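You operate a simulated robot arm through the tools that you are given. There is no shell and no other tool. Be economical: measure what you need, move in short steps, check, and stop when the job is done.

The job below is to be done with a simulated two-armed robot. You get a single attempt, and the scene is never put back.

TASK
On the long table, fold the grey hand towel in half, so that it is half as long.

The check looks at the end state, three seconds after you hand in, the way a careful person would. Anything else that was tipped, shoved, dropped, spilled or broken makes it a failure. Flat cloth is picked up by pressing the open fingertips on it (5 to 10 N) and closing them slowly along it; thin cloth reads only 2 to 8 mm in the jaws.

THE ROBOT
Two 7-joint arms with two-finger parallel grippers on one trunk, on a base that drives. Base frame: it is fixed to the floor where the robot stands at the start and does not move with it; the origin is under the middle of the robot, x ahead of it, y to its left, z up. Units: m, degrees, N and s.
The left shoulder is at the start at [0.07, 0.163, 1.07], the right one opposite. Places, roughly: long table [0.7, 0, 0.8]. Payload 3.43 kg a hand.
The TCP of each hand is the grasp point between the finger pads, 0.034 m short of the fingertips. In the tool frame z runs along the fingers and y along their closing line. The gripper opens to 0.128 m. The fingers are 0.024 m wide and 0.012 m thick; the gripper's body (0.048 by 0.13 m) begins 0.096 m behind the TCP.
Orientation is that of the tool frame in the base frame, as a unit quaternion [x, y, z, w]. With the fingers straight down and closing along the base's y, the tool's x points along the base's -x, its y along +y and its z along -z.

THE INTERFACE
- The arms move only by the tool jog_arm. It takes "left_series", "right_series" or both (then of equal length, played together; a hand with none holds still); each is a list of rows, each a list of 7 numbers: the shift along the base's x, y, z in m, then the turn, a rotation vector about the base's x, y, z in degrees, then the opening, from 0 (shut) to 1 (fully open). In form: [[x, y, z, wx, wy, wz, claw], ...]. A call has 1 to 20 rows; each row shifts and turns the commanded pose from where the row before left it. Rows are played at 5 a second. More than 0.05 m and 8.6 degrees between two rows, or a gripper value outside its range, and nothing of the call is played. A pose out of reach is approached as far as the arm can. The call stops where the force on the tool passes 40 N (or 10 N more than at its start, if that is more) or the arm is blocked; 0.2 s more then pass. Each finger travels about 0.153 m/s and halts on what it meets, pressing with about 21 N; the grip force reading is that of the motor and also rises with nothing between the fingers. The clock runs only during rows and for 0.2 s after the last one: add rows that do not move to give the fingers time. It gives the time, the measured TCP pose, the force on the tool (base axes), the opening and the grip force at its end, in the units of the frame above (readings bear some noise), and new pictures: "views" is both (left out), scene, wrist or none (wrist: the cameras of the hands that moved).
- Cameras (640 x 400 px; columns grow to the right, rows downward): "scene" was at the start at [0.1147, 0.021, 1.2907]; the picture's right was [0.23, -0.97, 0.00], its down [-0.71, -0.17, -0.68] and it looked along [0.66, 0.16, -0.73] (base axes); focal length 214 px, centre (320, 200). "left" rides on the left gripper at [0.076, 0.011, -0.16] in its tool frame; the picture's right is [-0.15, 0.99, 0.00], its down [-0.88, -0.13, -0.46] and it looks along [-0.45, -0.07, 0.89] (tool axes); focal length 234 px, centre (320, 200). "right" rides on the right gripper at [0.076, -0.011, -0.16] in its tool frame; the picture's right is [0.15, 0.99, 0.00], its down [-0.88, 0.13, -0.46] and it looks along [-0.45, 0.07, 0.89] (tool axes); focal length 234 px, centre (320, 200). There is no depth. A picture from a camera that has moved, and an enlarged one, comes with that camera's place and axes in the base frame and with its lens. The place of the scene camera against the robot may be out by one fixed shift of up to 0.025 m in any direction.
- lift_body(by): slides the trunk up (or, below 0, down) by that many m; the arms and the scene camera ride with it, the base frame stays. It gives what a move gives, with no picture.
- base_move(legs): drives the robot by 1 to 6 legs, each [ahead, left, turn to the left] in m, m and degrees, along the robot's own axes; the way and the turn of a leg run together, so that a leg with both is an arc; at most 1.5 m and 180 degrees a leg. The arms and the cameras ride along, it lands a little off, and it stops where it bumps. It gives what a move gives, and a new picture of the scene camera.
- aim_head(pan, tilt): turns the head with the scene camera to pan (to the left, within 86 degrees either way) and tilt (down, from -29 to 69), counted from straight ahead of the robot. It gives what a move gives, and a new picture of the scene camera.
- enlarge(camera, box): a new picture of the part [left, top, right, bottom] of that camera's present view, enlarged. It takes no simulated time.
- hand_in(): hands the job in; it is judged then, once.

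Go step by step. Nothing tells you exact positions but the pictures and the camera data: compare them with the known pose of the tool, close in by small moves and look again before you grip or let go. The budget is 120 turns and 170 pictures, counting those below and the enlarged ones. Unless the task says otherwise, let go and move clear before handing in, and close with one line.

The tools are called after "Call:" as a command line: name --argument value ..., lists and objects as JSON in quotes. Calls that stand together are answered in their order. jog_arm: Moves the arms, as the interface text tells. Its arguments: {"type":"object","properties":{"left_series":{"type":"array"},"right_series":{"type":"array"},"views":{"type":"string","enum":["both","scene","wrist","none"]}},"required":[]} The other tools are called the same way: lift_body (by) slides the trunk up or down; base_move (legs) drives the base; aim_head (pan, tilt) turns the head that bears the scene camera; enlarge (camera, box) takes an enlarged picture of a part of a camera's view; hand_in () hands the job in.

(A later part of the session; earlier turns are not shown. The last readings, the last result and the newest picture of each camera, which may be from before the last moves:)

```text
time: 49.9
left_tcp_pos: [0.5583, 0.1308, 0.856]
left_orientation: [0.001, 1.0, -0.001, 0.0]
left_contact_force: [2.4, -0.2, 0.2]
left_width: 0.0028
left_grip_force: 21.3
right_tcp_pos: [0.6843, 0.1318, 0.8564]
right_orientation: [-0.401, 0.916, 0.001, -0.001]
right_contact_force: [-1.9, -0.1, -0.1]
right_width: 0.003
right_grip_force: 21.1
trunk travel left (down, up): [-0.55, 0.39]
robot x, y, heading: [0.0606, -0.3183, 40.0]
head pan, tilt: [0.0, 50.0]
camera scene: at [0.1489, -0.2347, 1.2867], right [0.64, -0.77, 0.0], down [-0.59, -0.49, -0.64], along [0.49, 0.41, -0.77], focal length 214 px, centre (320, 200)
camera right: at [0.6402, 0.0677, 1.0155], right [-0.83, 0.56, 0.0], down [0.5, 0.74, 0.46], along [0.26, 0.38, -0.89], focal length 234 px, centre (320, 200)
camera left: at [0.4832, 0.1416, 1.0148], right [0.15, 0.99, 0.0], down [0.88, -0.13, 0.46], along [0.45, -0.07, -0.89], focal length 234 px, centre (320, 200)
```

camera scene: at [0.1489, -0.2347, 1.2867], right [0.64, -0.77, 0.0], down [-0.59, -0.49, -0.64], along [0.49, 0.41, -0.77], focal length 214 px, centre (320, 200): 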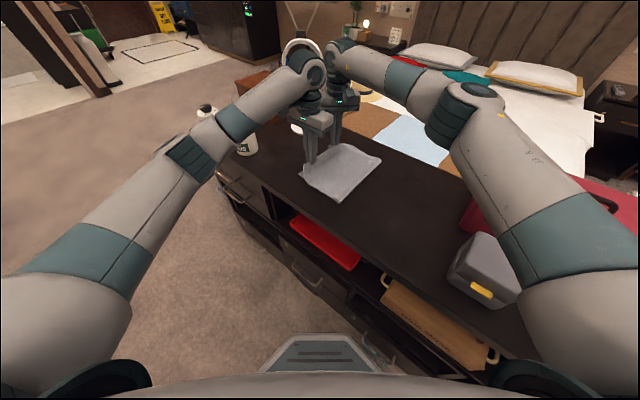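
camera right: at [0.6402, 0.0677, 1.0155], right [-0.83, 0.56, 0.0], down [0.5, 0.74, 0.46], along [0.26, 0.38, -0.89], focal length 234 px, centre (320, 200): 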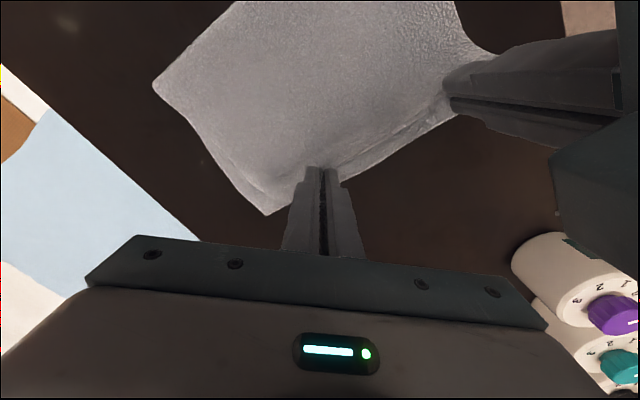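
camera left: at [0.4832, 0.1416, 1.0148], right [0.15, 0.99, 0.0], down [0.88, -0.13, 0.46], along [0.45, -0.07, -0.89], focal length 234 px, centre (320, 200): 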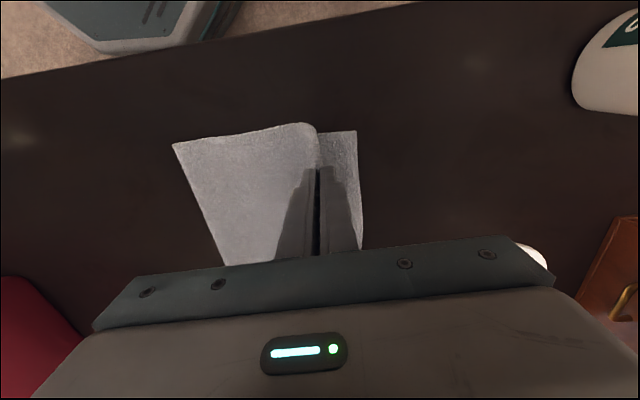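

Excellent: crease at y ≈ −0.025 and bottom edge at y ≈ 0.16–0.17, so it should be even. I'll lower the edge onto the bottom edge with small x corrections.

Call:
jog_arm --left_series '[[0.004, 0.013, -0.018, 0, 0, 0, 0], [0.004, 0.012, -0.018, 0, 0, 0, 0], [0.004, 0.006, -0.012, 0, 0, 0, 0], [0, 0.002, -0.004, 0, 0, 0, 0], [0, 0, 0, 0, 0, 0, 0]]' --right_series '[[0.002, 0.01, -0.018, 0, 0, 0, 0], [0.003, 0.01, -0.018, 0, 0, 0, 0], [0.002, 0.004, -0.012, 0, 0, 0, 0], [0, 0.001, -0.004, 0, 0, 0, 0], [0, 0, 0, 0, 0, 0, 0]]' --views "wrist"

```text
time: 51.1
left_tcp_pos: [0.5688, 0.1653, 0.8044]
left_orientation: [0.001, 1.0, 0.0, 0.001]
left_contact_force: [0.6, 0.4, 0.1]
left_width: 0.0026
left_grip_force: 20.7
right_tcp_pos: [0.6917, 0.158, 0.8049]
right_orientation: [-0.402, 0.916, 0.0, 0.001]
right_contact_force: [1.0, -0.3, 6.4]
right_width: 0.0028
right_grip_force: 20.9
trunk travel left (down, up): [-0.55, 0.39]
robot x, y, heading: [0.065, -0.3179, 39.7]
head pan, tilt: [0.0, 50.0]
camera right: at [0.6476, 0.0945, 0.9645], right [-0.83, 0.56, 0.0], down [0.5, 0.74, 0.46], along [0.26, 0.38, -0.89], focal length 234 px, centre (320, 200)
camera left: at [0.4943, 0.1765, 0.9631], right [0.15, 0.99, 0.0], down [0.88, -0.13, 0.46], along [0.45, -0.07, -0.89], focal length 234 px, centre (320, 200)
```

right: 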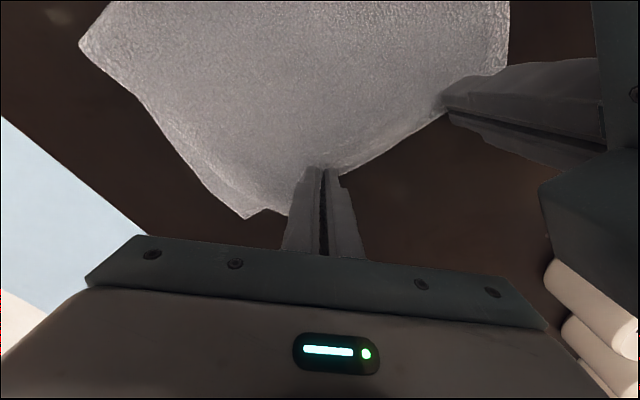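
left: 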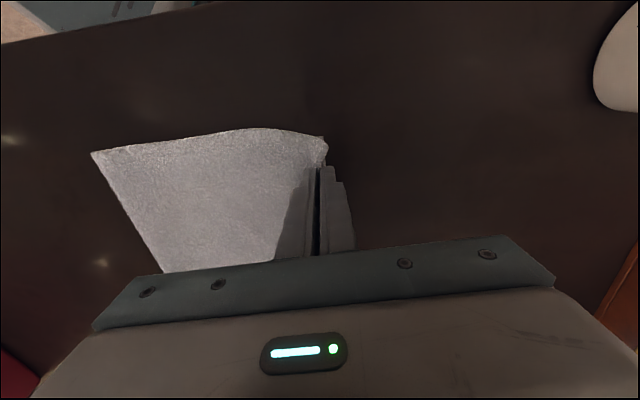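

The edges coincide at both ends. I'll open gently and rise straight up.

Call:
jog_arm --left_series '[[0, -0.003, -0.003, 0, 0, 0, 0], [0, 0, 0, 0, 0, 0, 0.06], [0, 0, 0, 0, 0, 0, 0.14], [0, 0, 0, 0, 0, 0, 0.2], [0, 0, 0.02, 0, 0, 0, 0.2], [0, 0, 0.04, 0, 0, 0, 0.2], [0, 0, 0.045, 0, 0, 0, 0.2], [0, 0, 0.04, 0, 0, 0, 0.2], [0, 0, 0, 0, 0, 0, 0.2], [0, 0, 0, 0, 0, 0, 0.2], [0, 0, 0, 0, 0, 0, 0.2]]' --right_series '[[0, 0, 0, 0, 0, 0, 0], [0, 0, 0, 0, 0, 0, 0.06], [0, 0, 0, 0, 0, 0, 0.14], [0, 0, 0, 0, 0, 0, 0.2], [0, 0, 0.02, 0, 0, 0, 0.2], [0, 0, 0.04, 0, 0, 0, 0.2], [0, 0, 0.045, 0, 0, 0, 0.2], [0, 0, 0.04, 0, 0, 0, 0.2], [0, 0, 0, 0, 0, 0, 0.2], [0, 0, 0, 0, 0, 0, 0.2], [0, 0, 0, 0, 0, 0, 0.2]]'

Call:
enlarge --camera "scene" --box '[270, 120, 410, 220]'

```text
time: 53.5
left_tcp_pos: [0.5682, 0.164, 0.9444]
left_orientation: [0.001, 1.0, -0.001, 0.0]
left_contact_force: [0.4, 0.3, 0.6]
left_width: 0.0254
left_grip_force: 0.0
right_tcp_pos: [0.6891, 0.1594, 0.9481]
right_orientation: [-0.401, 0.916, 0.0, 0.0]
right_contact_force: [0.1, 0.0, -0.2]
right_width: 0.0256
right_grip_force: 0.0
trunk travel left (down, up): [-0.55, 0.39]
robot x, y, heading: [0.0646, -0.3186, 39.8]
head pan, tilt: [0.0, 50.0]
camera scene: at [0.1492, -0.2337, 1.2865], right [0.64, -0.77, 0.0], down [-0.59, -0.49, -0.64], along [0.49, 0.41, -0.77], focal length 214 px, centre (320, 200)
camera right: at [0.6453, 0.0958, 1.1073], right [-0.83, 0.56, 0.0], down [0.5, 0.74, 0.46], along [0.26, 0.38, -0.89], focal length 234 px, centre (320, 200)
camera left: at [0.4927, 0.1758, 1.1038], right [0.15, 0.99, 0.0], down [0.88, -0.13, 0.46], along [0.45, -0.07, -0.89], focal length 234 px, centre (320, 200)
```

scene: 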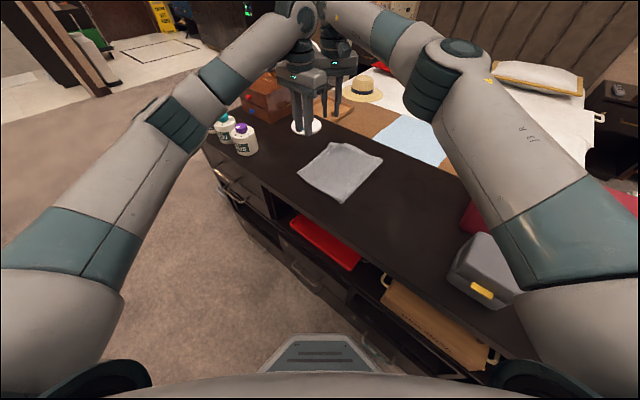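
right: 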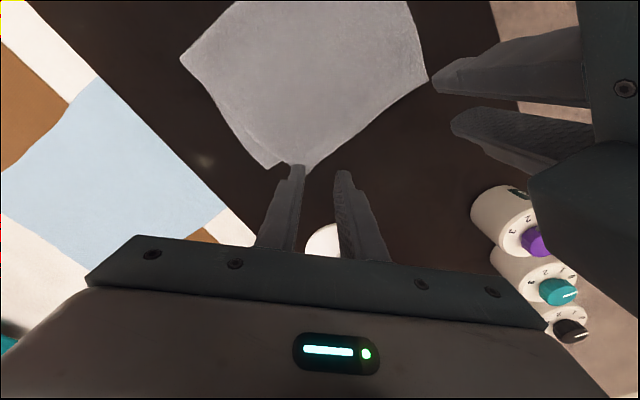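
left: 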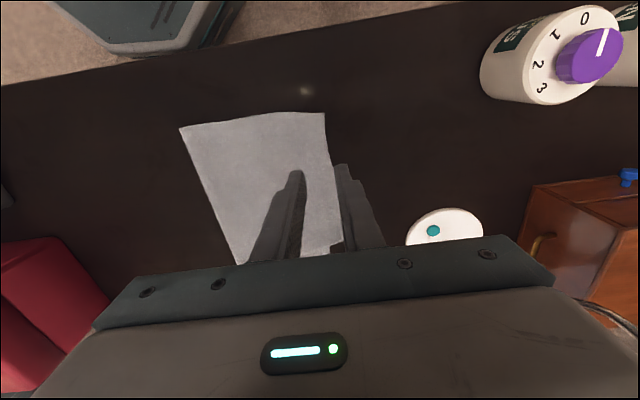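

```text
4.00 times, centred on (340, 170) of scene
camera zoom: at [0.1492, -0.2337, 1.2865], right [0.64, -0.77, 0.0], down [-0.59, -0.49, -0.64], along [0.49, 0.41, -0.77], focal length 858 px, centre (240, 320)
```

zoom: 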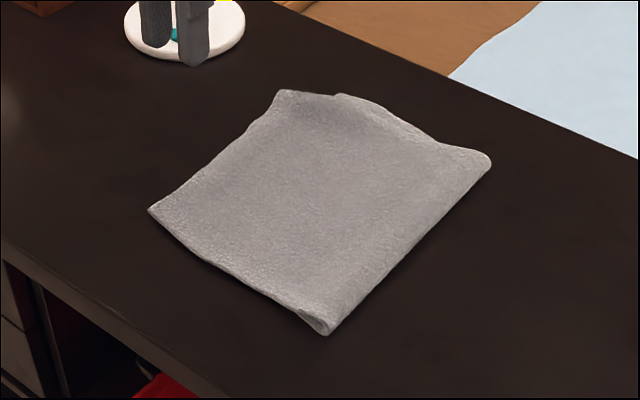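

That looks like a neat half fold; I'll move the hands clear and inspect the left edge and the far corner.

Call:
jog_arm --left_series '[[-0.03, 0, 0.03, 0, 0, 0, 0.2], [-0.04, 0, 0.02, 0, 0, 0, 0.2], [-0.045, 0, 0, 0, 0, 0, 0.2], [-0.045, 0, 0, 0, 0, 0, 0.2]]' --right_series '[[0, -0.03, 0.04, 0, 0, 0, 0.2], [0, -0.045, 0.02, 0, 0, 0, 0.2], [0, -0.045, 0, 0, 0, 0, 0.2], [-0.02, -0.04, 0, 0, 0, 0, 0.2]]'

Call:
enlarge --camera "scene" --box '[270, 120, 410, 220]'

Call:
enlarge --camera "right" --box '[200, 40, 520, 240]'

```text
time: 54.5
left_tcp_pos: [0.41, 0.1639, 0.997]
left_orientation: [0.0, 1.0, 0.0, 0.001]
left_contact_force: [-0.1, 0.1, 0.4]
left_width: 0.0256
left_grip_force: 0.1
right_tcp_pos: [0.6666, -0.0004, 1.0079]
right_orientation: [-0.402, 0.916, 0.0, 0.002]
right_contact_force: [-0.2, -0.1, 0.8]
right_width: 0.0258
right_grip_force: 0.0
trunk travel left (down, up): [-0.55, 0.39]
robot x, y, heading: [0.0612, -0.3172, 40.0]
head pan, tilt: [0.0, 50.0]
camera scene: at [0.1471, -0.2352, 1.2869], right [0.64, -0.77, 0.0], down [-0.59, -0.49, -0.64], along [0.49, 0.41, -0.77], focal length 214 px, centre (320, 200)
camera right: at [0.622, -0.0651, 1.1677], right [-0.83, 0.56, 0.0], down [0.5, 0.74, 0.46], along [0.26, 0.38, -0.89], focal length 234 px, centre (320, 200)
camera left: at [0.334, 0.1744, 1.1554], right [0.15, 0.99, 0.0], down [0.88, -0.13, 0.46], along [0.45, -0.07, -0.89], focal length 234 px, centre (320, 200)
```

scene: 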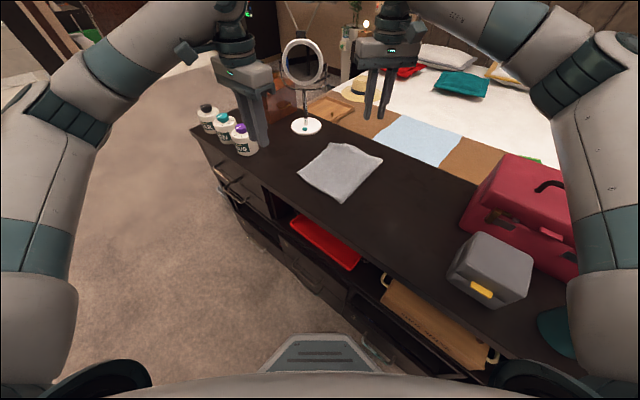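
right: 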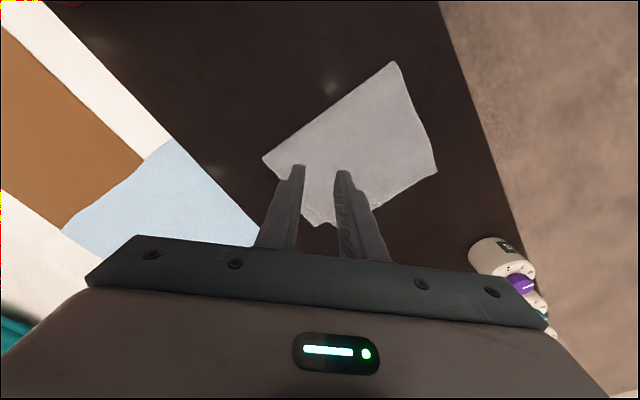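
left: 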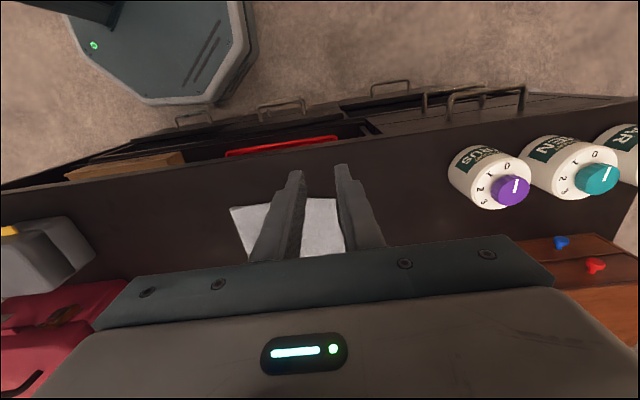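

```text
4.00 times, centred on (340, 170) of scene
camera zoom: at [0.1471, -0.2352, 1.2869], right [0.64, -0.77, 0.0], down [-0.59, -0.49, -0.64], along [0.49, 0.41, -0.77], focal length 858 px, centre (240, 320)
```

zoom: 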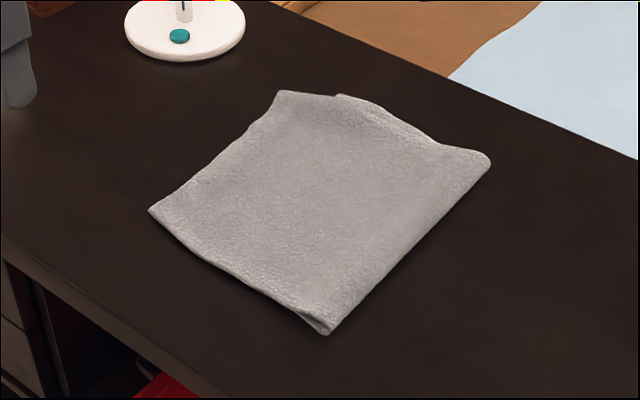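

```text
2.00 times, centred on (360, 140) of right
camera zoom: at [0.622, -0.0651, 1.1677], right [-0.83, 0.56, 0.0], down [0.5, 0.74, 0.46], along [0.26, 0.38, -0.89], focal length 468 px, centre (240, 320)
```

zoom: 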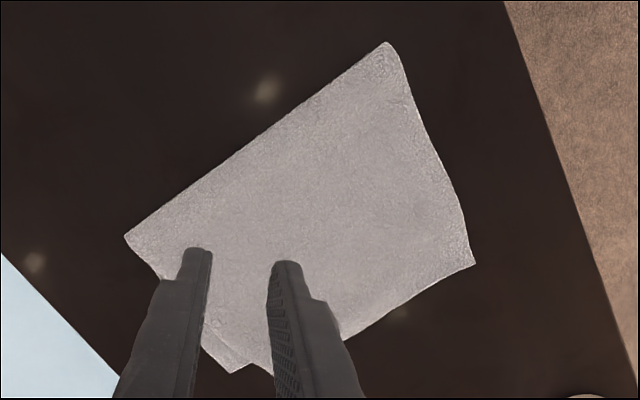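

Near corners match well, but the far-left corner of the top layer looks short of the bottom one by a few centimetres and may be tucked. I'll take a closer look with the right wrist camera.

Call:
jog_arm --right_series '[[0.02, 0.045, 0, 0, 0, 0, 0.2], [0.02, 0.045, 0, 0, 0, 0, 0.2], [0.02, 0.045, -0.02, 0, 0, 0, 0.2], [0.02, 0.045, -0.03, 0, 0, 0, 0.2], [0, 0.025, -0.03, 0, 0, 0, 0.2]]' --views "none"

Call:
enlarge --camera "right" --box '[160, 0, 480, 200]'

```text
refused: row 3 steps farther than a row can; nothing moved
```

```text
2.00 times, centred on (320, 100) of right
camera zoom: at [0.622, -0.0651, 1.1677], right [-0.83, 0.56, 0.0], down [0.5, 0.74, 0.46], along [0.26, 0.38, -0.89], focal length 468 px, centre (320, 400)
```

zoom: 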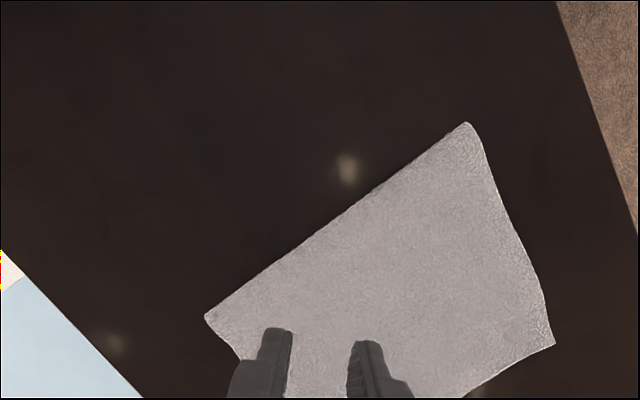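

The step was too long; I'll use shorter ones.

Call:
jog_arm --right_series '[[0.015, 0.04, 0, 0, 0, 0, 0.2], [0.015, 0.04, 0, 0, 0, 0, 0.2], [0.015, 0.04, -0.015, 0, 0, 0, 0.2], [0.005, 0.04, -0.025, 0, 0, 0, 0.2], [0, 0.02, -0.03, 0, 0, 0, 0.2]]' --views "none"

Call:
enlarge --camera "right" --box '[160, 0, 480, 200]'

```text
time: 55.7
left_tcp_pos: [0.4117, 0.165, 0.995]
left_orientation: [0.001, 1.0, 0.0, 0.0]
left_contact_force: [0.6, -1.1, -0.3]
left_width: 0.0257
left_grip_force: 0.0
right_tcp_pos: [0.7086, 0.1666, 0.9338]
right_orientation: [-0.402, 0.916, 0.0, 0.0]
right_contact_force: [-0.2, -0.2, 0.2]
right_width: 0.0255
right_grip_force: 0.1
right hand out of reach, approached as far as the arm can: row 4, 5
trunk travel left (down, up): [-0.55, 0.39]
robot x, y, heading: [0.0629, -0.3172, 39.7]
head pan, tilt: [0.0, 50.0]
```

```text
2.00 times, centred on (320, 100) of right
camera zoom: at [0.6645, 0.1037, 1.0939], right [-0.83, 0.56, 0.0], down [0.5, 0.74, 0.46], along [0.26, 0.38, -0.89], focal length 468 px, centre (320, 400)
```

zoom: 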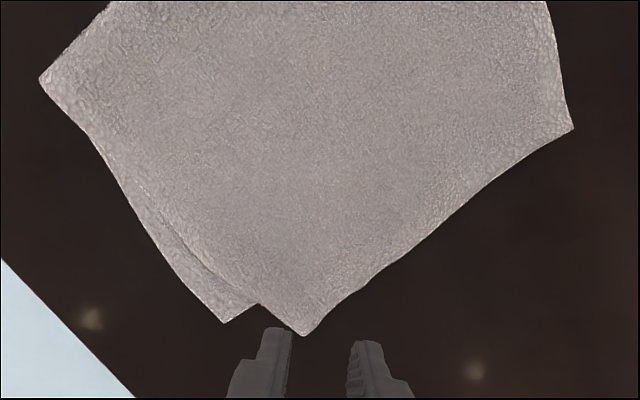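

The top far corner sits at (0.742, 0.193), while the bottom one is at (0.785, 0.152), so I'll pinch just that corner tip and shift it by about (+0.04, −0.04). First the base goes 0.1 m toward +y for reach, with the right hand drawn back.

Call:
jog_arm --right_series '[[0, -0.04, 0, 0, 0, 0, 0.22], [0, -0.04, 0, 0, 0, 0, 0.22], [0, -0.03, 0, 0, 0, 0, 0.22]]' --views "none"

Call:
base_move --legs '[[0.064, 0.077, 0]]'

```text
time: 56.5
left_tcp_pos: [0.4132, 0.1627, 0.9952]
left_orientation: [0.0, 1.0, 0.0, -0.002]
left_contact_force: [0.2, -0.8, 0.3]
left_width: 0.0255
left_grip_force: 0.1
right_tcp_pos: [0.7073, 0.0561, 0.9339]
right_orientation: [-0.4, 0.917, 0.001, 0.0]
right_contact_force: [-0.5, 0.7, 0.0]
right_width: 0.028
right_grip_force: 0.1
trunk travel left (down, up): [-0.55, 0.39]
robot x, y, heading: [0.0694, -0.3146, 40.0]
head pan, tilt: [0.0, 50.0]
```

```text
time: 57.7
left_tcp_pos: [0.4118, 0.2641, 0.9942]
left_orientation: [0.002, 1.0, -0.001, -0.001]
left_contact_force: [0.4, 0.5, -0.3]
left_width: 0.0256
left_grip_force: 0.0
right_tcp_pos: [0.7083, 0.1583, 0.9347]
right_orientation: [-0.402, 0.916, 0.0, -0.001]
right_contact_force: [0.4, 0.9, -0.1]
right_width: 0.0282
right_grip_force: 0.1
trunk travel left (down, up): [-0.55, 0.39]
robot x, y, heading: [0.0652, -0.215, 39.7]
head pan, tilt: [0.0, 50.0]
camera scene: at [0.1489, -0.134, 1.2865], right [0.64, -0.77, 0.0], down [-0.59, -0.49, -0.64], along [0.49, 0.41, -0.77], focal length 214 px, centre (320, 200)
```

scene: 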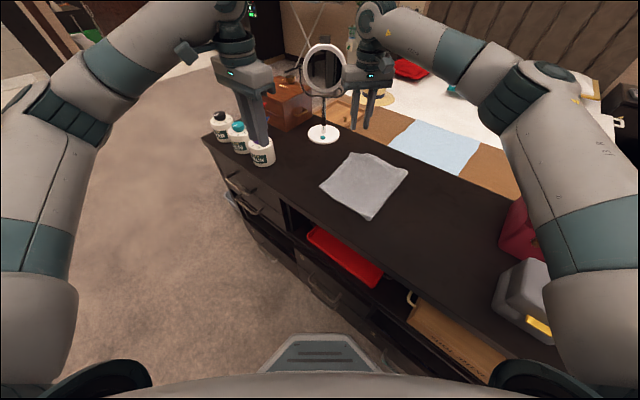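

Now I'll approach the corner tip with the right hand.

Call:
jog_arm --right_series '[[0.014, 0.013, -0.02, 0, 0, 0, 0.22], [0.013, 0.013, -0.03, 0, 0, 0, 0.22], [0, 0, -0.035, 0, 0, 0, 0.22], [0, 0, -0.03, 0, 0, 0, 0.22], [0, 0, 0, 0, 0, 0, 0.22]]' --views "wrist"

Call:
enlarge --camera "right" --box '[200, 60, 440, 210]'

```text
time: 58.9
left_tcp_pos: [0.4117, 0.2628, 0.9946]
left_orientation: [0.002, 1.0, 0.0, 0.0]
left_contact_force: [0.2, 0.0, -0.2]
left_width: 0.0253
left_grip_force: 0.1
right_tcp_pos: [0.7336, 0.1836, 0.8193]
right_orientation: [-0.402, 0.916, 0.0, 0.0]
right_contact_force: [-0.1, -0.6, -0.2]
right_width: 0.0283
right_grip_force: 0.0
trunk travel left (down, up): [-0.55, 0.39]
robot x, y, heading: [0.064, -0.2205, 39.8]
head pan, tilt: [0.0, 50.0]
camera right: at [0.6901, 0.1192, 0.9785], right [-0.83, 0.56, 0.0], down [0.5, 0.73, 0.46], along [0.26, 0.38, -0.89], focal length 234 px, centre (320, 200)
```

right: 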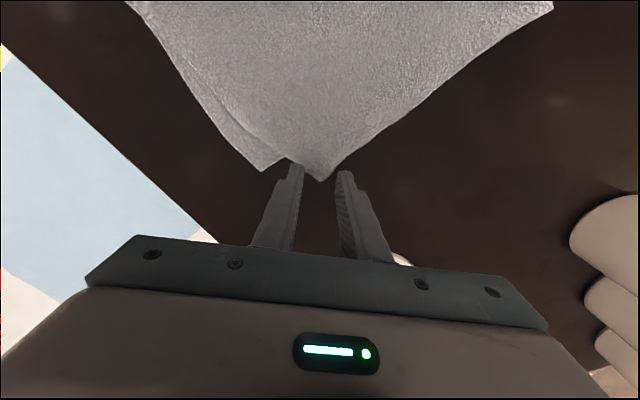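

```text
2.67 times, centred on (320, 135) of right
camera zoom: at [0.6901, 0.1192, 0.9785], right [-0.83, 0.56, 0.0], down [0.5, 0.73, 0.46], along [0.26, 0.38, -0.89], focal length 624 px, centre (320, 373)
```

zoom: 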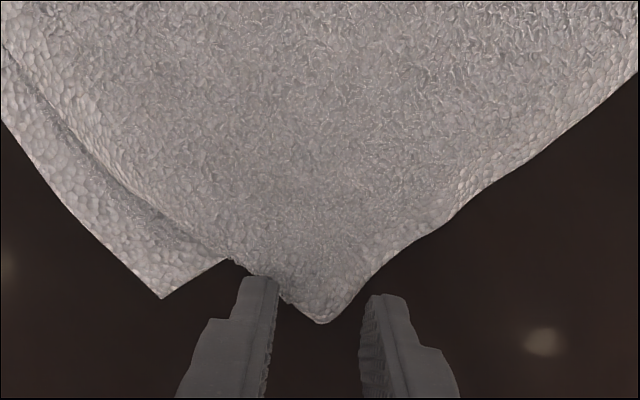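

The tip is centred between the fingers. Lowering to the table and closing on it.

Call:
jog_arm --right_series '[[0.002, 0.003, -0.012, 0, 0, 0, 0.22], [0, 0, -0.007, 0, 0, 0, 0.22], [0, 0, -0.004, 0, 0, 0, 0.22], [0, 0, 0, 0, 0, 0, 0.18], [0, 0, 0, 0, 0, 0, 0.14], [0, 0, 0, 0, 0, 0, 0.1], [0, 0, 0, 0, 0, 0, 0.06], [0, 0, 0, 0, 0, 0, 0.02], [0, 0, 0, 0, 0, 0, 0], [0, 0, 0, 0, 0, 0, 0], [0, 0, 0, 0, 0, 0, 0], [0, 0, 0.012, 0, 0, 0, 0], [0, 0, 0.012, 0, 0, 0, 0]]' --views "wrist"

```text
time: 61.7
left_tcp_pos: [0.4116, 0.2634, 0.9953]
left_orientation: [0.002, 1.0, 0.0, 0.0]
left_contact_force: [0.8, -0.3, -0.5]
left_width: 0.0256
left_grip_force: 0.0
right_tcp_pos: [0.7364, 0.1861, 0.8213]
right_orientation: [-0.401, 0.916, 0.0, 0.001]
right_contact_force: [0.3, -0.1, 0.0]
right_width: 0.0054
right_grip_force: 21.0
trunk travel left (down, up): [-0.55, 0.39]
robot x, y, heading: [0.0643, -0.2186, 39.7]
head pan, tilt: [0.0, 50.0]
camera right: at [0.6931, 0.1223, 0.9808], right [-0.83, 0.56, 0.0], down [0.5, 0.74, 0.46], along [0.26, 0.38, -0.89], focal length 234 px, centre (320, 200)
```

right: 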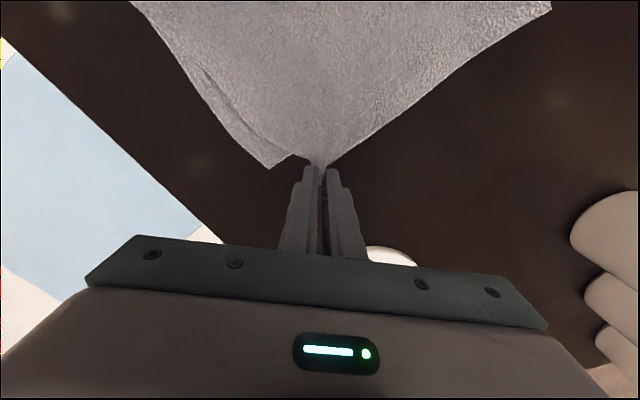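

The tip is gripped. I'll lift it slightly, shift it by (+0.042, −0.038) and set it down over the bottom corner.

Call:
jog_arm --right_series '[[0.004, -0.006, 0.015, 0, 0, 0, 0], [0.014, -0.014, 0.01, 0, 0, 0, 0], [0.014, -0.012, 0, 0, 0, 0, 0], [0.01, -0.006, -0.015, 0, 0, 0, 0], [0, 0, -0.015, 0, 0, 0, 0], [0, 0, -0.01, 0, 0, 0, 0], [0, 0, 0, 0, 0, 0, 0]]' --views "wrist"

```text
time: 63.3
left_tcp_pos: [0.4117, 0.2631, 0.9956]
left_orientation: [0.002, 1.0, 0.0, 0.0]
left_contact_force: [0.8, 0.2, 0.7]
left_width: 0.0254
left_grip_force: 0.1
right_tcp_pos: [0.7778, 0.1495, 0.805]
right_orientation: [-0.402, 0.916, 0.001, 0.0]
right_contact_force: [-1.3, -0.5, 2.7]
right_width: 0.0052
right_grip_force: 20.8
trunk travel left (down, up): [-0.55, 0.39]
robot x, y, heading: [0.0675, -0.2188, 39.8]
head pan, tilt: [0.0, 50.0]
camera right: at [0.7342, 0.0846, 0.9655], right [-0.83, 0.56, 0.0], down [0.5, 0.73, 0.46], along [0.26, 0.38, -0.89], focal length 234 px, centre (320, 200)
```

right: 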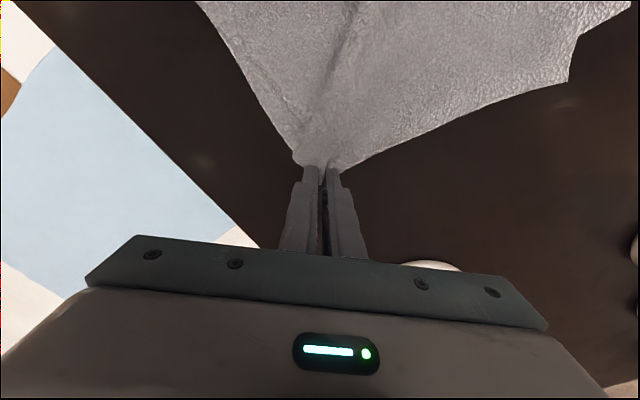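

The corner is over its partner. Releasing and rising to look.

Call:
jog_arm --right_series '[[-0.002, 0, -0.002, 0, 0, 0, 0], [0, 0, 0, 0, 0, 0, 0.06], [0, 0, 0, 0, 0, 0, 0.14], [0, 0, 0, 0, 0, 0, 0.2], [0, 0, 0.02, 0, 0, 0, 0.2], [0, 0, 0.04, 0, 0, 0, 0.2], [-0.02, 0, 0.04, 0, 0, 0, 0.2], [-0.03, 0.02, 0.02, 0, 0, 0, 0.2], [0, 0.03, 0, 0, 0, 0, 0.2], [0, 0, 0, 0, 0, 0, 0.2], [0, 0, 0, 0, 0, 0, 0.2]]' --views "none"

Call:
enlarge --camera "right" --box '[160, 0, 480, 200]'

Call:
enlarge --camera "scene" --box '[290, 130, 430, 230]'

```text
time: 65.7
left_tcp_pos: [0.412, 0.2635, 0.9944]
left_orientation: [0.002, 1.0, -0.001, 0.001]
left_contact_force: [0.6, -0.3, 0.1]
left_width: 0.0257
left_grip_force: 0.1
right_tcp_pos: [0.7298, 0.2019, 0.9228]
right_orientation: [-0.401, 0.916, 0.0, 0.0]
right_contact_force: [0.1, 0.1, 0.0]
right_width: 0.0254
right_grip_force: 0.0
trunk travel left (down, up): [-0.55, 0.39]
robot x, y, heading: [0.0649, -0.222, 40.1]
head pan, tilt: [0.0, 50.0]
```

```text
2.00 times, centred on (320, 100) of right
camera zoom: at [0.6845, 0.1376, 1.0825], right [-0.83, 0.56, 0.0], down [0.5, 0.74, 0.46], along [0.26, 0.38, -0.89], focal length 468 px, centre (320, 400)
```

zoom: 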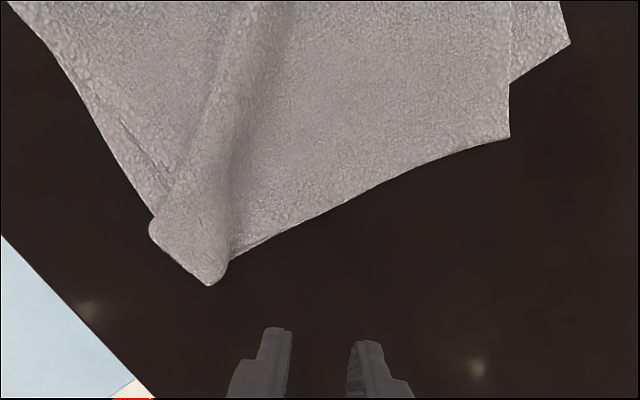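

```text
4.00 times, centred on (360, 180) of scene
camera zoom: at [0.1488, -0.134, 1.2865], right [0.64, -0.77, 0.0], down [-0.59, -0.49, -0.64], along [0.49, 0.41, -0.77], focal length 858 px, centre (160, 280)
```

zoom: 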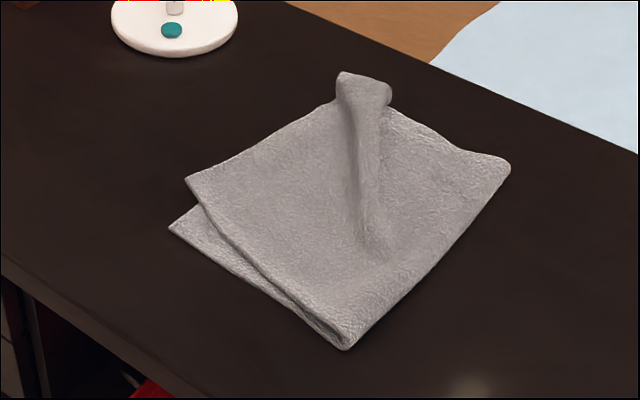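

The tug left a ridge and drew the near top corner off; the cloth tends to relax, so I'll let it settle for a few seconds and look again.

Call:
jog_arm --right_series '[[0, 0, 0, 0, 0, 0, 0.2], [0, 0, 0, 0, 0, 0, 0.2], [0, 0, 0, 0, 0, 0, 0.2], [0, 0, 0, 0, 0, 0, 0.2], [0, 0, 0, 0, 0, 0, 0.2], [0, 0, 0, 0, 0, 0, 0.2], [0, 0, 0, 0, 0, 0, 0.2], [0, 0, 0, 0, 0, 0, 0.2], [0, 0, 0, 0, 0, 0, 0.2], [0, 0, 0, 0, 0, 0, 0.2], [0, 0, 0, 0, 0, 0, 0.2], [0, 0, 0, 0, 0, 0, 0.2], [0, 0, 0, 0, 0, 0, 0.2], [0, 0, 0, 0, 0, 0, 0.2], [0, 0, 0, 0, 0, 0, 0.2]]' --views "none"

Call:
enlarge --camera "right" --box '[160, 0, 480, 200]'

Call:
enlarge --camera "scene" --box '[290, 130, 430, 230]'

```text
time: 68.9
left_tcp_pos: [0.4118, 0.2636, 0.9945]
left_orientation: [0.001, 1.0, 0.0, -0.001]
left_contact_force: [-0.3, 0.1, 0.2]
left_width: 0.0257
left_grip_force: 0.1
right_tcp_pos: [0.7286, 0.2001, 0.9231]
right_orientation: [-0.401, 0.916, 0.0, -0.001]
right_contact_force: [-0.1, 0.1, 0.1]
right_width: 0.0257
right_grip_force: 0.0
trunk travel left (down, up): [-0.55, 0.39]
robot x, y, heading: [0.0663, -0.219, 39.6]
head pan, tilt: [0.0, 50.0]
```

```text
2.00 times, centred on (320, 100) of right
camera zoom: at [0.6848, 0.1369, 1.0824], right [-0.83, 0.56, 0.0], down [0.5, 0.73, 0.46], along [0.26, 0.38, -0.89], focal length 468 px, centre (320, 400)
```

zoom: 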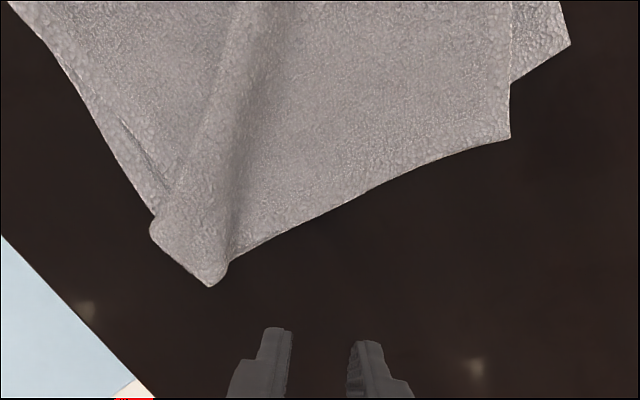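

```text
4.00 times, centred on (360, 180) of scene
camera zoom: at [0.1489, -0.1346, 1.2865], right [0.64, -0.77, 0.0], down [-0.59, -0.49, -0.64], along [0.49, 0.41, -0.77], focal length 858 px, centre (160, 280)
```

zoom: 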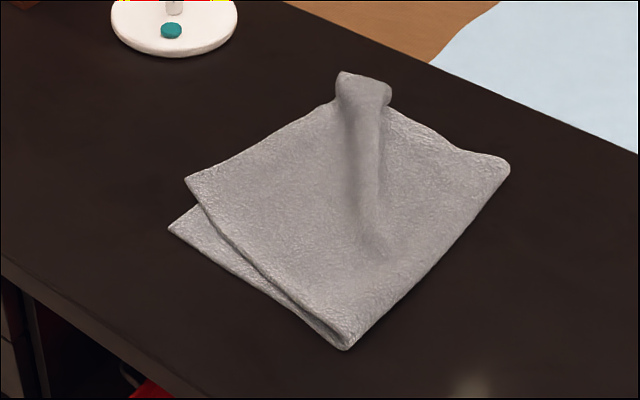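

The ridge stays, so I'll grip both top corners at once – right on the bunched far tip, left on the near tip at (0.585, 0.19) – and stretch the top edge to its full width over the bottom edge.

Call:
jog_arm --left_series '[[0.03, -0.013, 0, 0, 0, -8, 0.18], [0.03, -0.013, -0.01, 0, 0, -8, 0.18], [0.03, -0.013, -0.03, 0, 0, -8, 0.18], [0.03, -0.013, -0.03, 0, 0, -8, 0.18], [0.03, -0.013, -0.03, 0, 0, -8, 0.18], [0.028, -0.014, -0.03, 0, 0, -5, 0.18], [0, 0, -0.035, 0, 0, 0, 0.18], [0, 0, 0, 0, 0, 0, 0.18]]' --right_series '[[0, 0, 0, 0, 0, 0, 0.22], [0, 0, 0, 0, 0, 0, 0.22], [0.016, -0.016, 0, 0, 0, 0, 0.22], [0.016, -0.017, 0, 0, 0, 0, 0.22], [0.015, -0.017, 0, 0, 0, 0, 0.22], [0, 0, -0.04, 0, 0, 0, 0.22], [0, 0, -0.043, 0, 0, 0, 0.22], [0, 0, 0, 0, 0, 0, 0.22]]' --views "wrist"

```text
time: 70.7
left_tcp_pos: [0.5861, 0.1835, 0.8302]
left_orientation: [0.385, 0.923, 0.0, 0.0]
left_contact_force: [0.8, -0.1, -0.3]
left_width: 0.0232
left_grip_force: 0.0
right_tcp_pos: [0.7746, 0.1453, 0.8396]
right_orientation: [-0.401, 0.916, 0.0, 0.0]
right_contact_force: [-0.4, 0.1, 0.7]
right_width: 0.0282
right_grip_force: 0.0
trunk travel left (down, up): [-0.55, 0.39]
robot x, y, heading: [0.0672, -0.2173, 40.0]
head pan, tilt: [0.0, 50.0]
camera right: at [0.7305, 0.082, 0.9995], right [-0.83, 0.56, 0.0], down [0.5, 0.73, 0.46], along [0.26, 0.38, -0.89], focal length 234 px, centre (320, 200)
camera left: at [0.5416, 0.2454, 0.989], right [0.81, 0.59, 0.0], down [0.53, -0.72, 0.46], along [0.27, -0.37, -0.89], focal length 234 px, centre (320, 200)
```

right: 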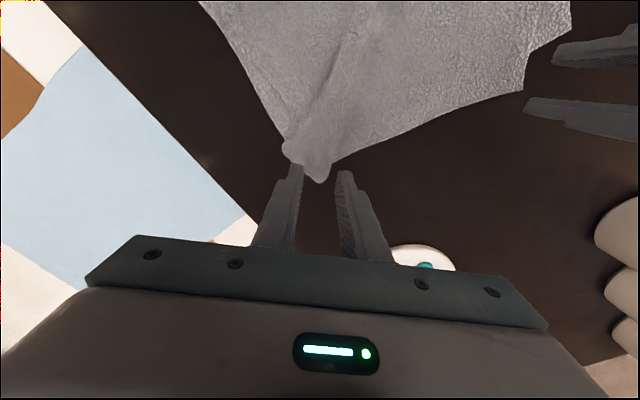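
left: 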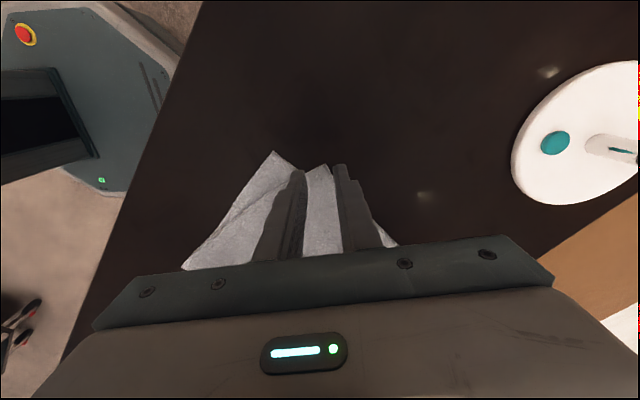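

Small corrections: left 1 cm inward onto the tip, right 1 cm sideways to straddle the bunch; then lower both and close.

Call:
jog_arm --left_series '[[0.0085, -0.006, -0.01, 0, 0, 0, 0.18], [0, 0, -0.012, 0, 0, 0, 0.18], [0, 0, -0.005, 0, 0, 0, 0.18], [0, 0, -0.003, 0, 0, 0, 0.18], [0, 0, 0, 0, 0, 0, 0.18]]' --right_series '[[0.009, -0.006, -0.01, 0, 0, 0, 0.24], [0, 0, -0.015, 0, 0, 0, 0.24], [0, 0, -0.007, 0, 0, 0, 0.24], [0, 0, -0.003, 0, 0, 0, 0.24], [0, 0, 0, 0, 0, 0, 0.24]]' --views "wrist"

```text
time: 71.9
left_tcp_pos: [0.5968, 0.1768, 0.7993]
left_orientation: [0.385, 0.923, 0.0, 0.0]
left_contact_force: [-0.2, 1.4, 3.8]
left_width: 0.0229
left_grip_force: 0.0
right_tcp_pos: [0.7847, 0.143, 0.8057]
right_orientation: [-0.4, 0.917, 0.0, 0.0]
right_contact_force: [-0.9, -0.4, 1.3]
right_width: 0.0306
right_grip_force: 0.1
trunk travel left (down, up): [-0.55, 0.39]
robot x, y, heading: [0.0665, -0.2217, 39.9]
head pan, tilt: [0.0, 50.0]
camera right: at [0.7402, 0.078, 0.9654], right [-0.83, 0.56, 0.0], down [0.5, 0.73, 0.46], along [0.26, 0.38, -0.89], focal length 234 px, centre (320, 200)
camera left: at [0.5526, 0.239, 0.9592], right [0.81, 0.59, 0.0], down [0.53, -0.72, 0.46], along [0.27, -0.37, -0.89], focal length 234 px, centre (320, 200)
```

right: 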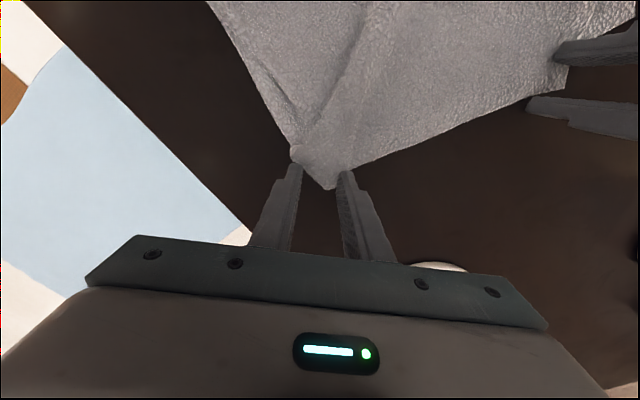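
left: 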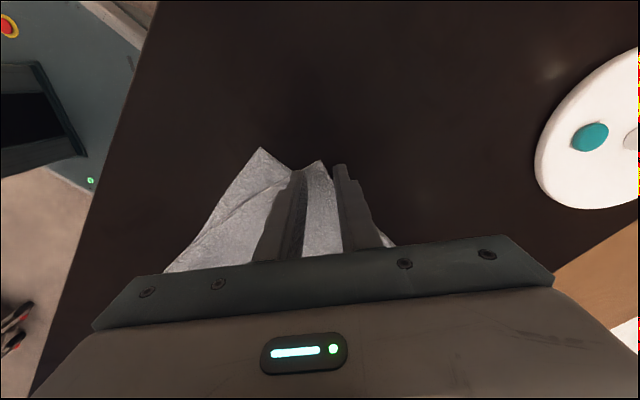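

Both tips are between the fingers. Closing slowly and lifting slightly.

Call:
jog_arm --left_series '[[0, 0, -0.0005, 0, 0, 0, 0.15], [0, 0, 0, 0, 0, 0, 0.12], [0, 0, 0, 0, 0, 0, 0.09], [0, 0, 0, 0, 0, 0, 0.06], [0, 0, 0, 0, 0, 0, 0.03], [0, 0, 0, 0, 0, 0, 0], [0, 0, 0, 0, 0, 0, 0], [0, 0, 0, 0, 0, 0, 0], [0, 0, 0.015, 0, 0, 0, 0], [0, 0, 0.015, 0, 0, 0, 0]]' --right_series '[[-0.001, -0.001, -0.001, 0, 0, 0, 0.2], [0, 0, 0, 0, 0, 0, 0.16], [0, 0, 0, 0, 0, 0, 0.12], [0, 0, 0, 0, 0, 0, 0.08], [0, 0, 0, 0, 0, 0, 0.04], [0, 0, 0, 0, 0, 0, 0], [0, 0, 0, 0, 0, 0, 0], [0, 0, 0, 0, 0, 0, 0], [0, 0, 0.015, 0, 0, 0, 0], [0, 0, 0.015, 0, 0, 0, 0]]'

```text
time: 74.1
left_tcp_pos: [0.5981, 0.1775, 0.829]
left_orientation: [0.384, 0.923, 0.0, -0.001]
left_contact_force: [0.7, -0.7, 1.3]
left_width: 0.003
left_grip_force: 20.7
right_tcp_pos: [0.7826, 0.1407, 0.8359]
right_orientation: [-0.401, 0.916, 0.0, -0.001]
right_contact_force: [0.2, -0.4, 0.6]
right_width: 0.0052
right_grip_force: 21.0
trunk travel left (down, up): [-0.55, 0.39]
robot x, y, heading: [0.0638, -0.2153, 39.9]
head pan, tilt: [0.0, 50.0]
camera scene: at [0.1486, -0.1349, 1.2865], right [0.64, -0.77, 0.0], down [-0.59, -0.49, -0.64], along [0.49, 0.41, -0.77], focal length 214 px, centre (320, 200)
camera right: at [0.7392, 0.0773, 0.9951], right [-0.83, 0.56, 0.0], down [0.5, 0.73, 0.46], along [0.26, 0.38, -0.89], focal length 234 px, centre (320, 200)
camera left: at [0.5538, 0.2394, 0.9883], right [0.81, 0.59, 0.0], down [0.53, -0.72, 0.46], along [0.27, -0.37, -0.89], focal length 234 px, centre (320, 200)
```

scene: 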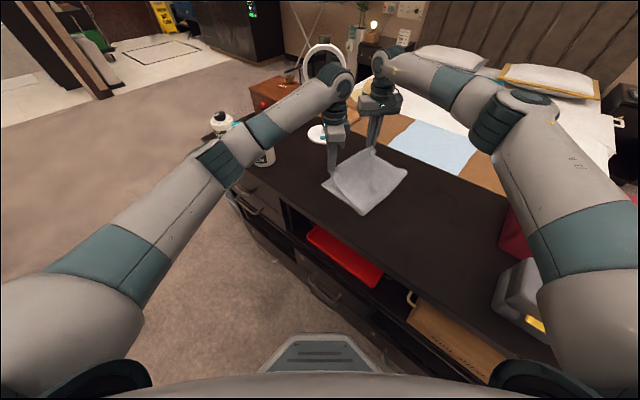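
right: 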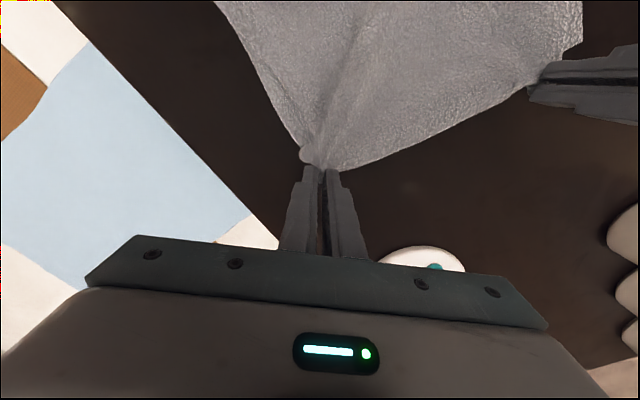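
left: 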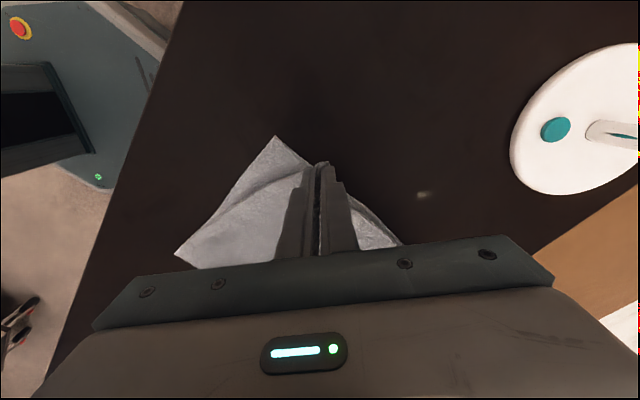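

Both grips hold. I'll raise the edge and stretch it by moving the left hand outward.

Call:
jog_arm --left_series '[[-0.006, -0.004, 0.025, 0, 0, 0, 0], [-0.01, -0.005, 0.025, 0, 0, 0, 0], [-0.01, -0.005, 0.01, 0, 0, 0, 0], [-0.01, -0.003, 0, 0, 0, 0, 0], [0, 0, 0, 0, 0, 0, 0]]' --right_series '[[0, 0, 0.025, 0, 0, 0, 0], [-0.002, 0, 0.025, 0, 0, 0, 0], [-0.002, 0, 0.005, 0, 0, 0, 0], [0, 0, 0, 0, 0, 0, 0], [0, 0, 0, 0, 0, 0, 0]]'

```text
time: 75.3
left_tcp_pos: [0.5636, 0.1605, 0.889]
left_orientation: [0.384, 0.923, 0.0, 0.001]
left_contact_force: [22.0, -2.1, -0.7]
left_width: 0.0031
left_grip_force: 21.1
right_tcp_pos: [0.7765, 0.1415, 0.8902]
right_orientation: [-0.402, 0.916, 0.001, -0.001]
right_contact_force: [-21.4, 1.1, -0.7]
right_width: 0.0053
right_grip_force: 20.6
trunk travel left (down, up): [-0.55, 0.39]
robot x, y, heading: [0.0644, -0.2194, 39.6]
head pan, tilt: [0.0, 50.0]
camera scene: at [0.1493, -0.1348, 1.2865], right [0.64, -0.77, 0.0], down [-0.59, -0.49, -0.64], along [0.49, 0.41, -0.77], focal length 214 px, centre (320, 200)
camera right: at [0.7332, 0.0775, 1.0498], right [-0.83, 0.56, 0.0], down [0.5, 0.74, 0.45], along [0.25, 0.38, -0.89], focal length 234 px, centre (320, 200)
camera left: at [0.5184, 0.2217, 1.0484], right [0.8, 0.59, 0.0], down [0.53, -0.72, 0.46], along [0.27, -0.37, -0.89], focal length 234 px, centre (320, 200)
```

scene: 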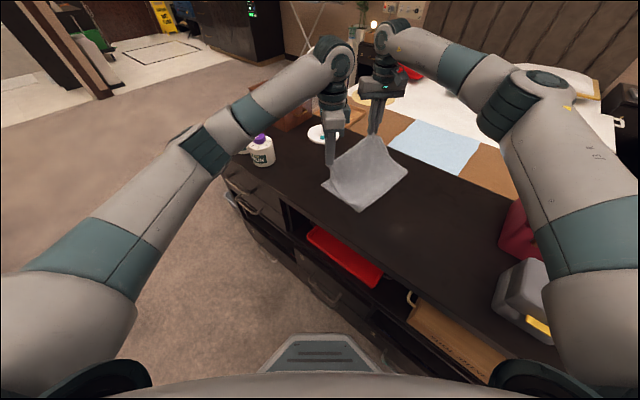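
right: 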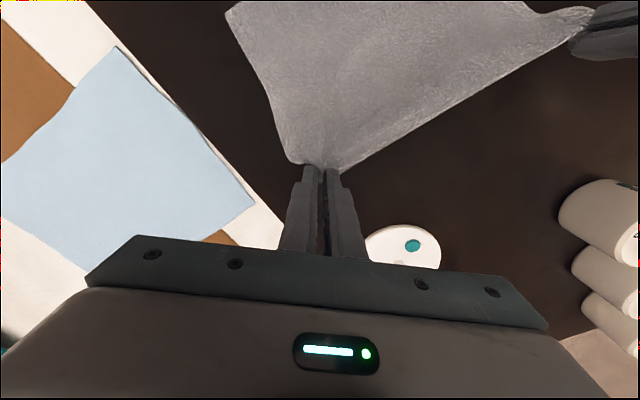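
left: 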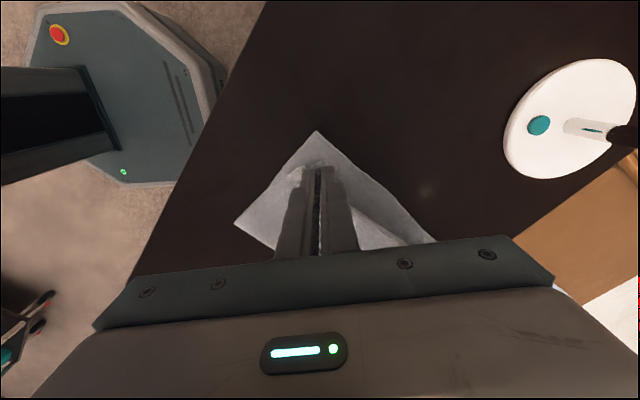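

The edge is straight but taut at 0.213 m, so I'll give a few mm of slack, centre it over the bottom edge and lower it.

Call:
jog_arm --left_series '[[-0.004, 0, -0.03, 0, 0, 0, 0], [-0.003, 0, -0.03, 0, 0, 0, 0], [0, 0, -0.018, 0, 0, 0, 0], [0, 0, -0.006, 0, 0, 0, 0], [0, 0, 0, 0, 0, 0, 0]]' --right_series '[[-0.008, 0, -0.03, 0, 0, 0, 0], [-0.003, 0, -0.03, 0, 0, 0, 0], [0, 0, -0.018, 0, 0, 0, 0], [0, 0, -0.006, 0, 0, 0, 0], [0, 0, 0, 0, 0, 0, 0]]' --views "wrist"

```text
time: 76.5
left_tcp_pos: [0.5541, 0.1609, 0.8066]
left_orientation: [0.385, 0.923, 0.0, 0.0]
left_contact_force: [19.1, -1.6, 6.1]
left_width: 0.0032
left_grip_force: 21.0
right_tcp_pos: [0.7662, 0.1411, 0.8049]
right_orientation: [-0.401, 0.916, 0.0, 0.0]
right_contact_force: [-20.3, 1.2, 1.2]
right_width: 0.0054
right_grip_force: 20.7
trunk travel left (down, up): [-0.55, 0.39]
robot x, y, heading: [0.0642, -0.2221, 39.6]
head pan, tilt: [0.0, 50.0]
camera right: at [0.7223, 0.0774, 0.9648], right [-0.83, 0.56, 0.0], down [0.5, 0.74, 0.46], along [0.26, 0.38, -0.89], focal length 234 px, centre (320, 200)
camera left: at [0.509, 0.2222, 0.9656], right [0.81, 0.59, 0.0], down [0.53, -0.72, 0.46], along [0.27, -0.37, -0.89], focal length 234 px, centre (320, 200)
```

right: 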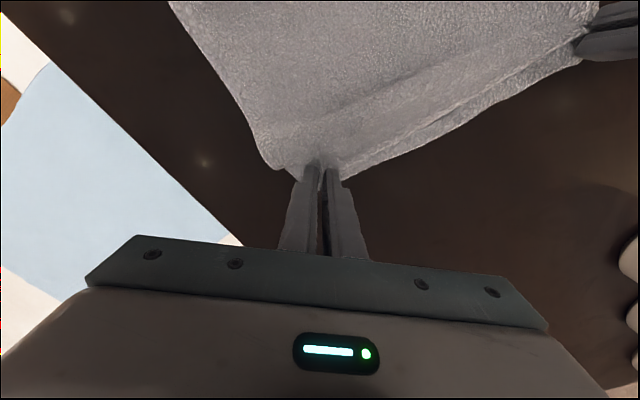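
left: 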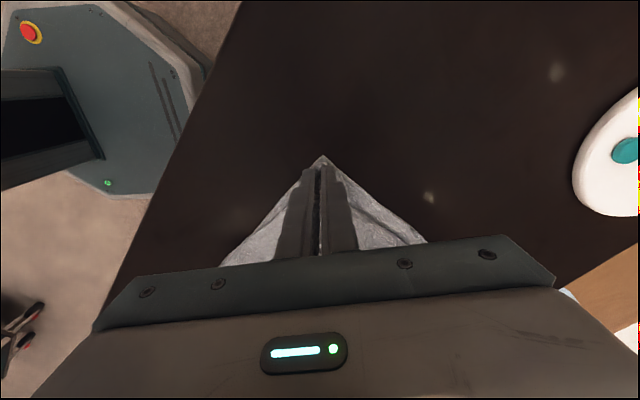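

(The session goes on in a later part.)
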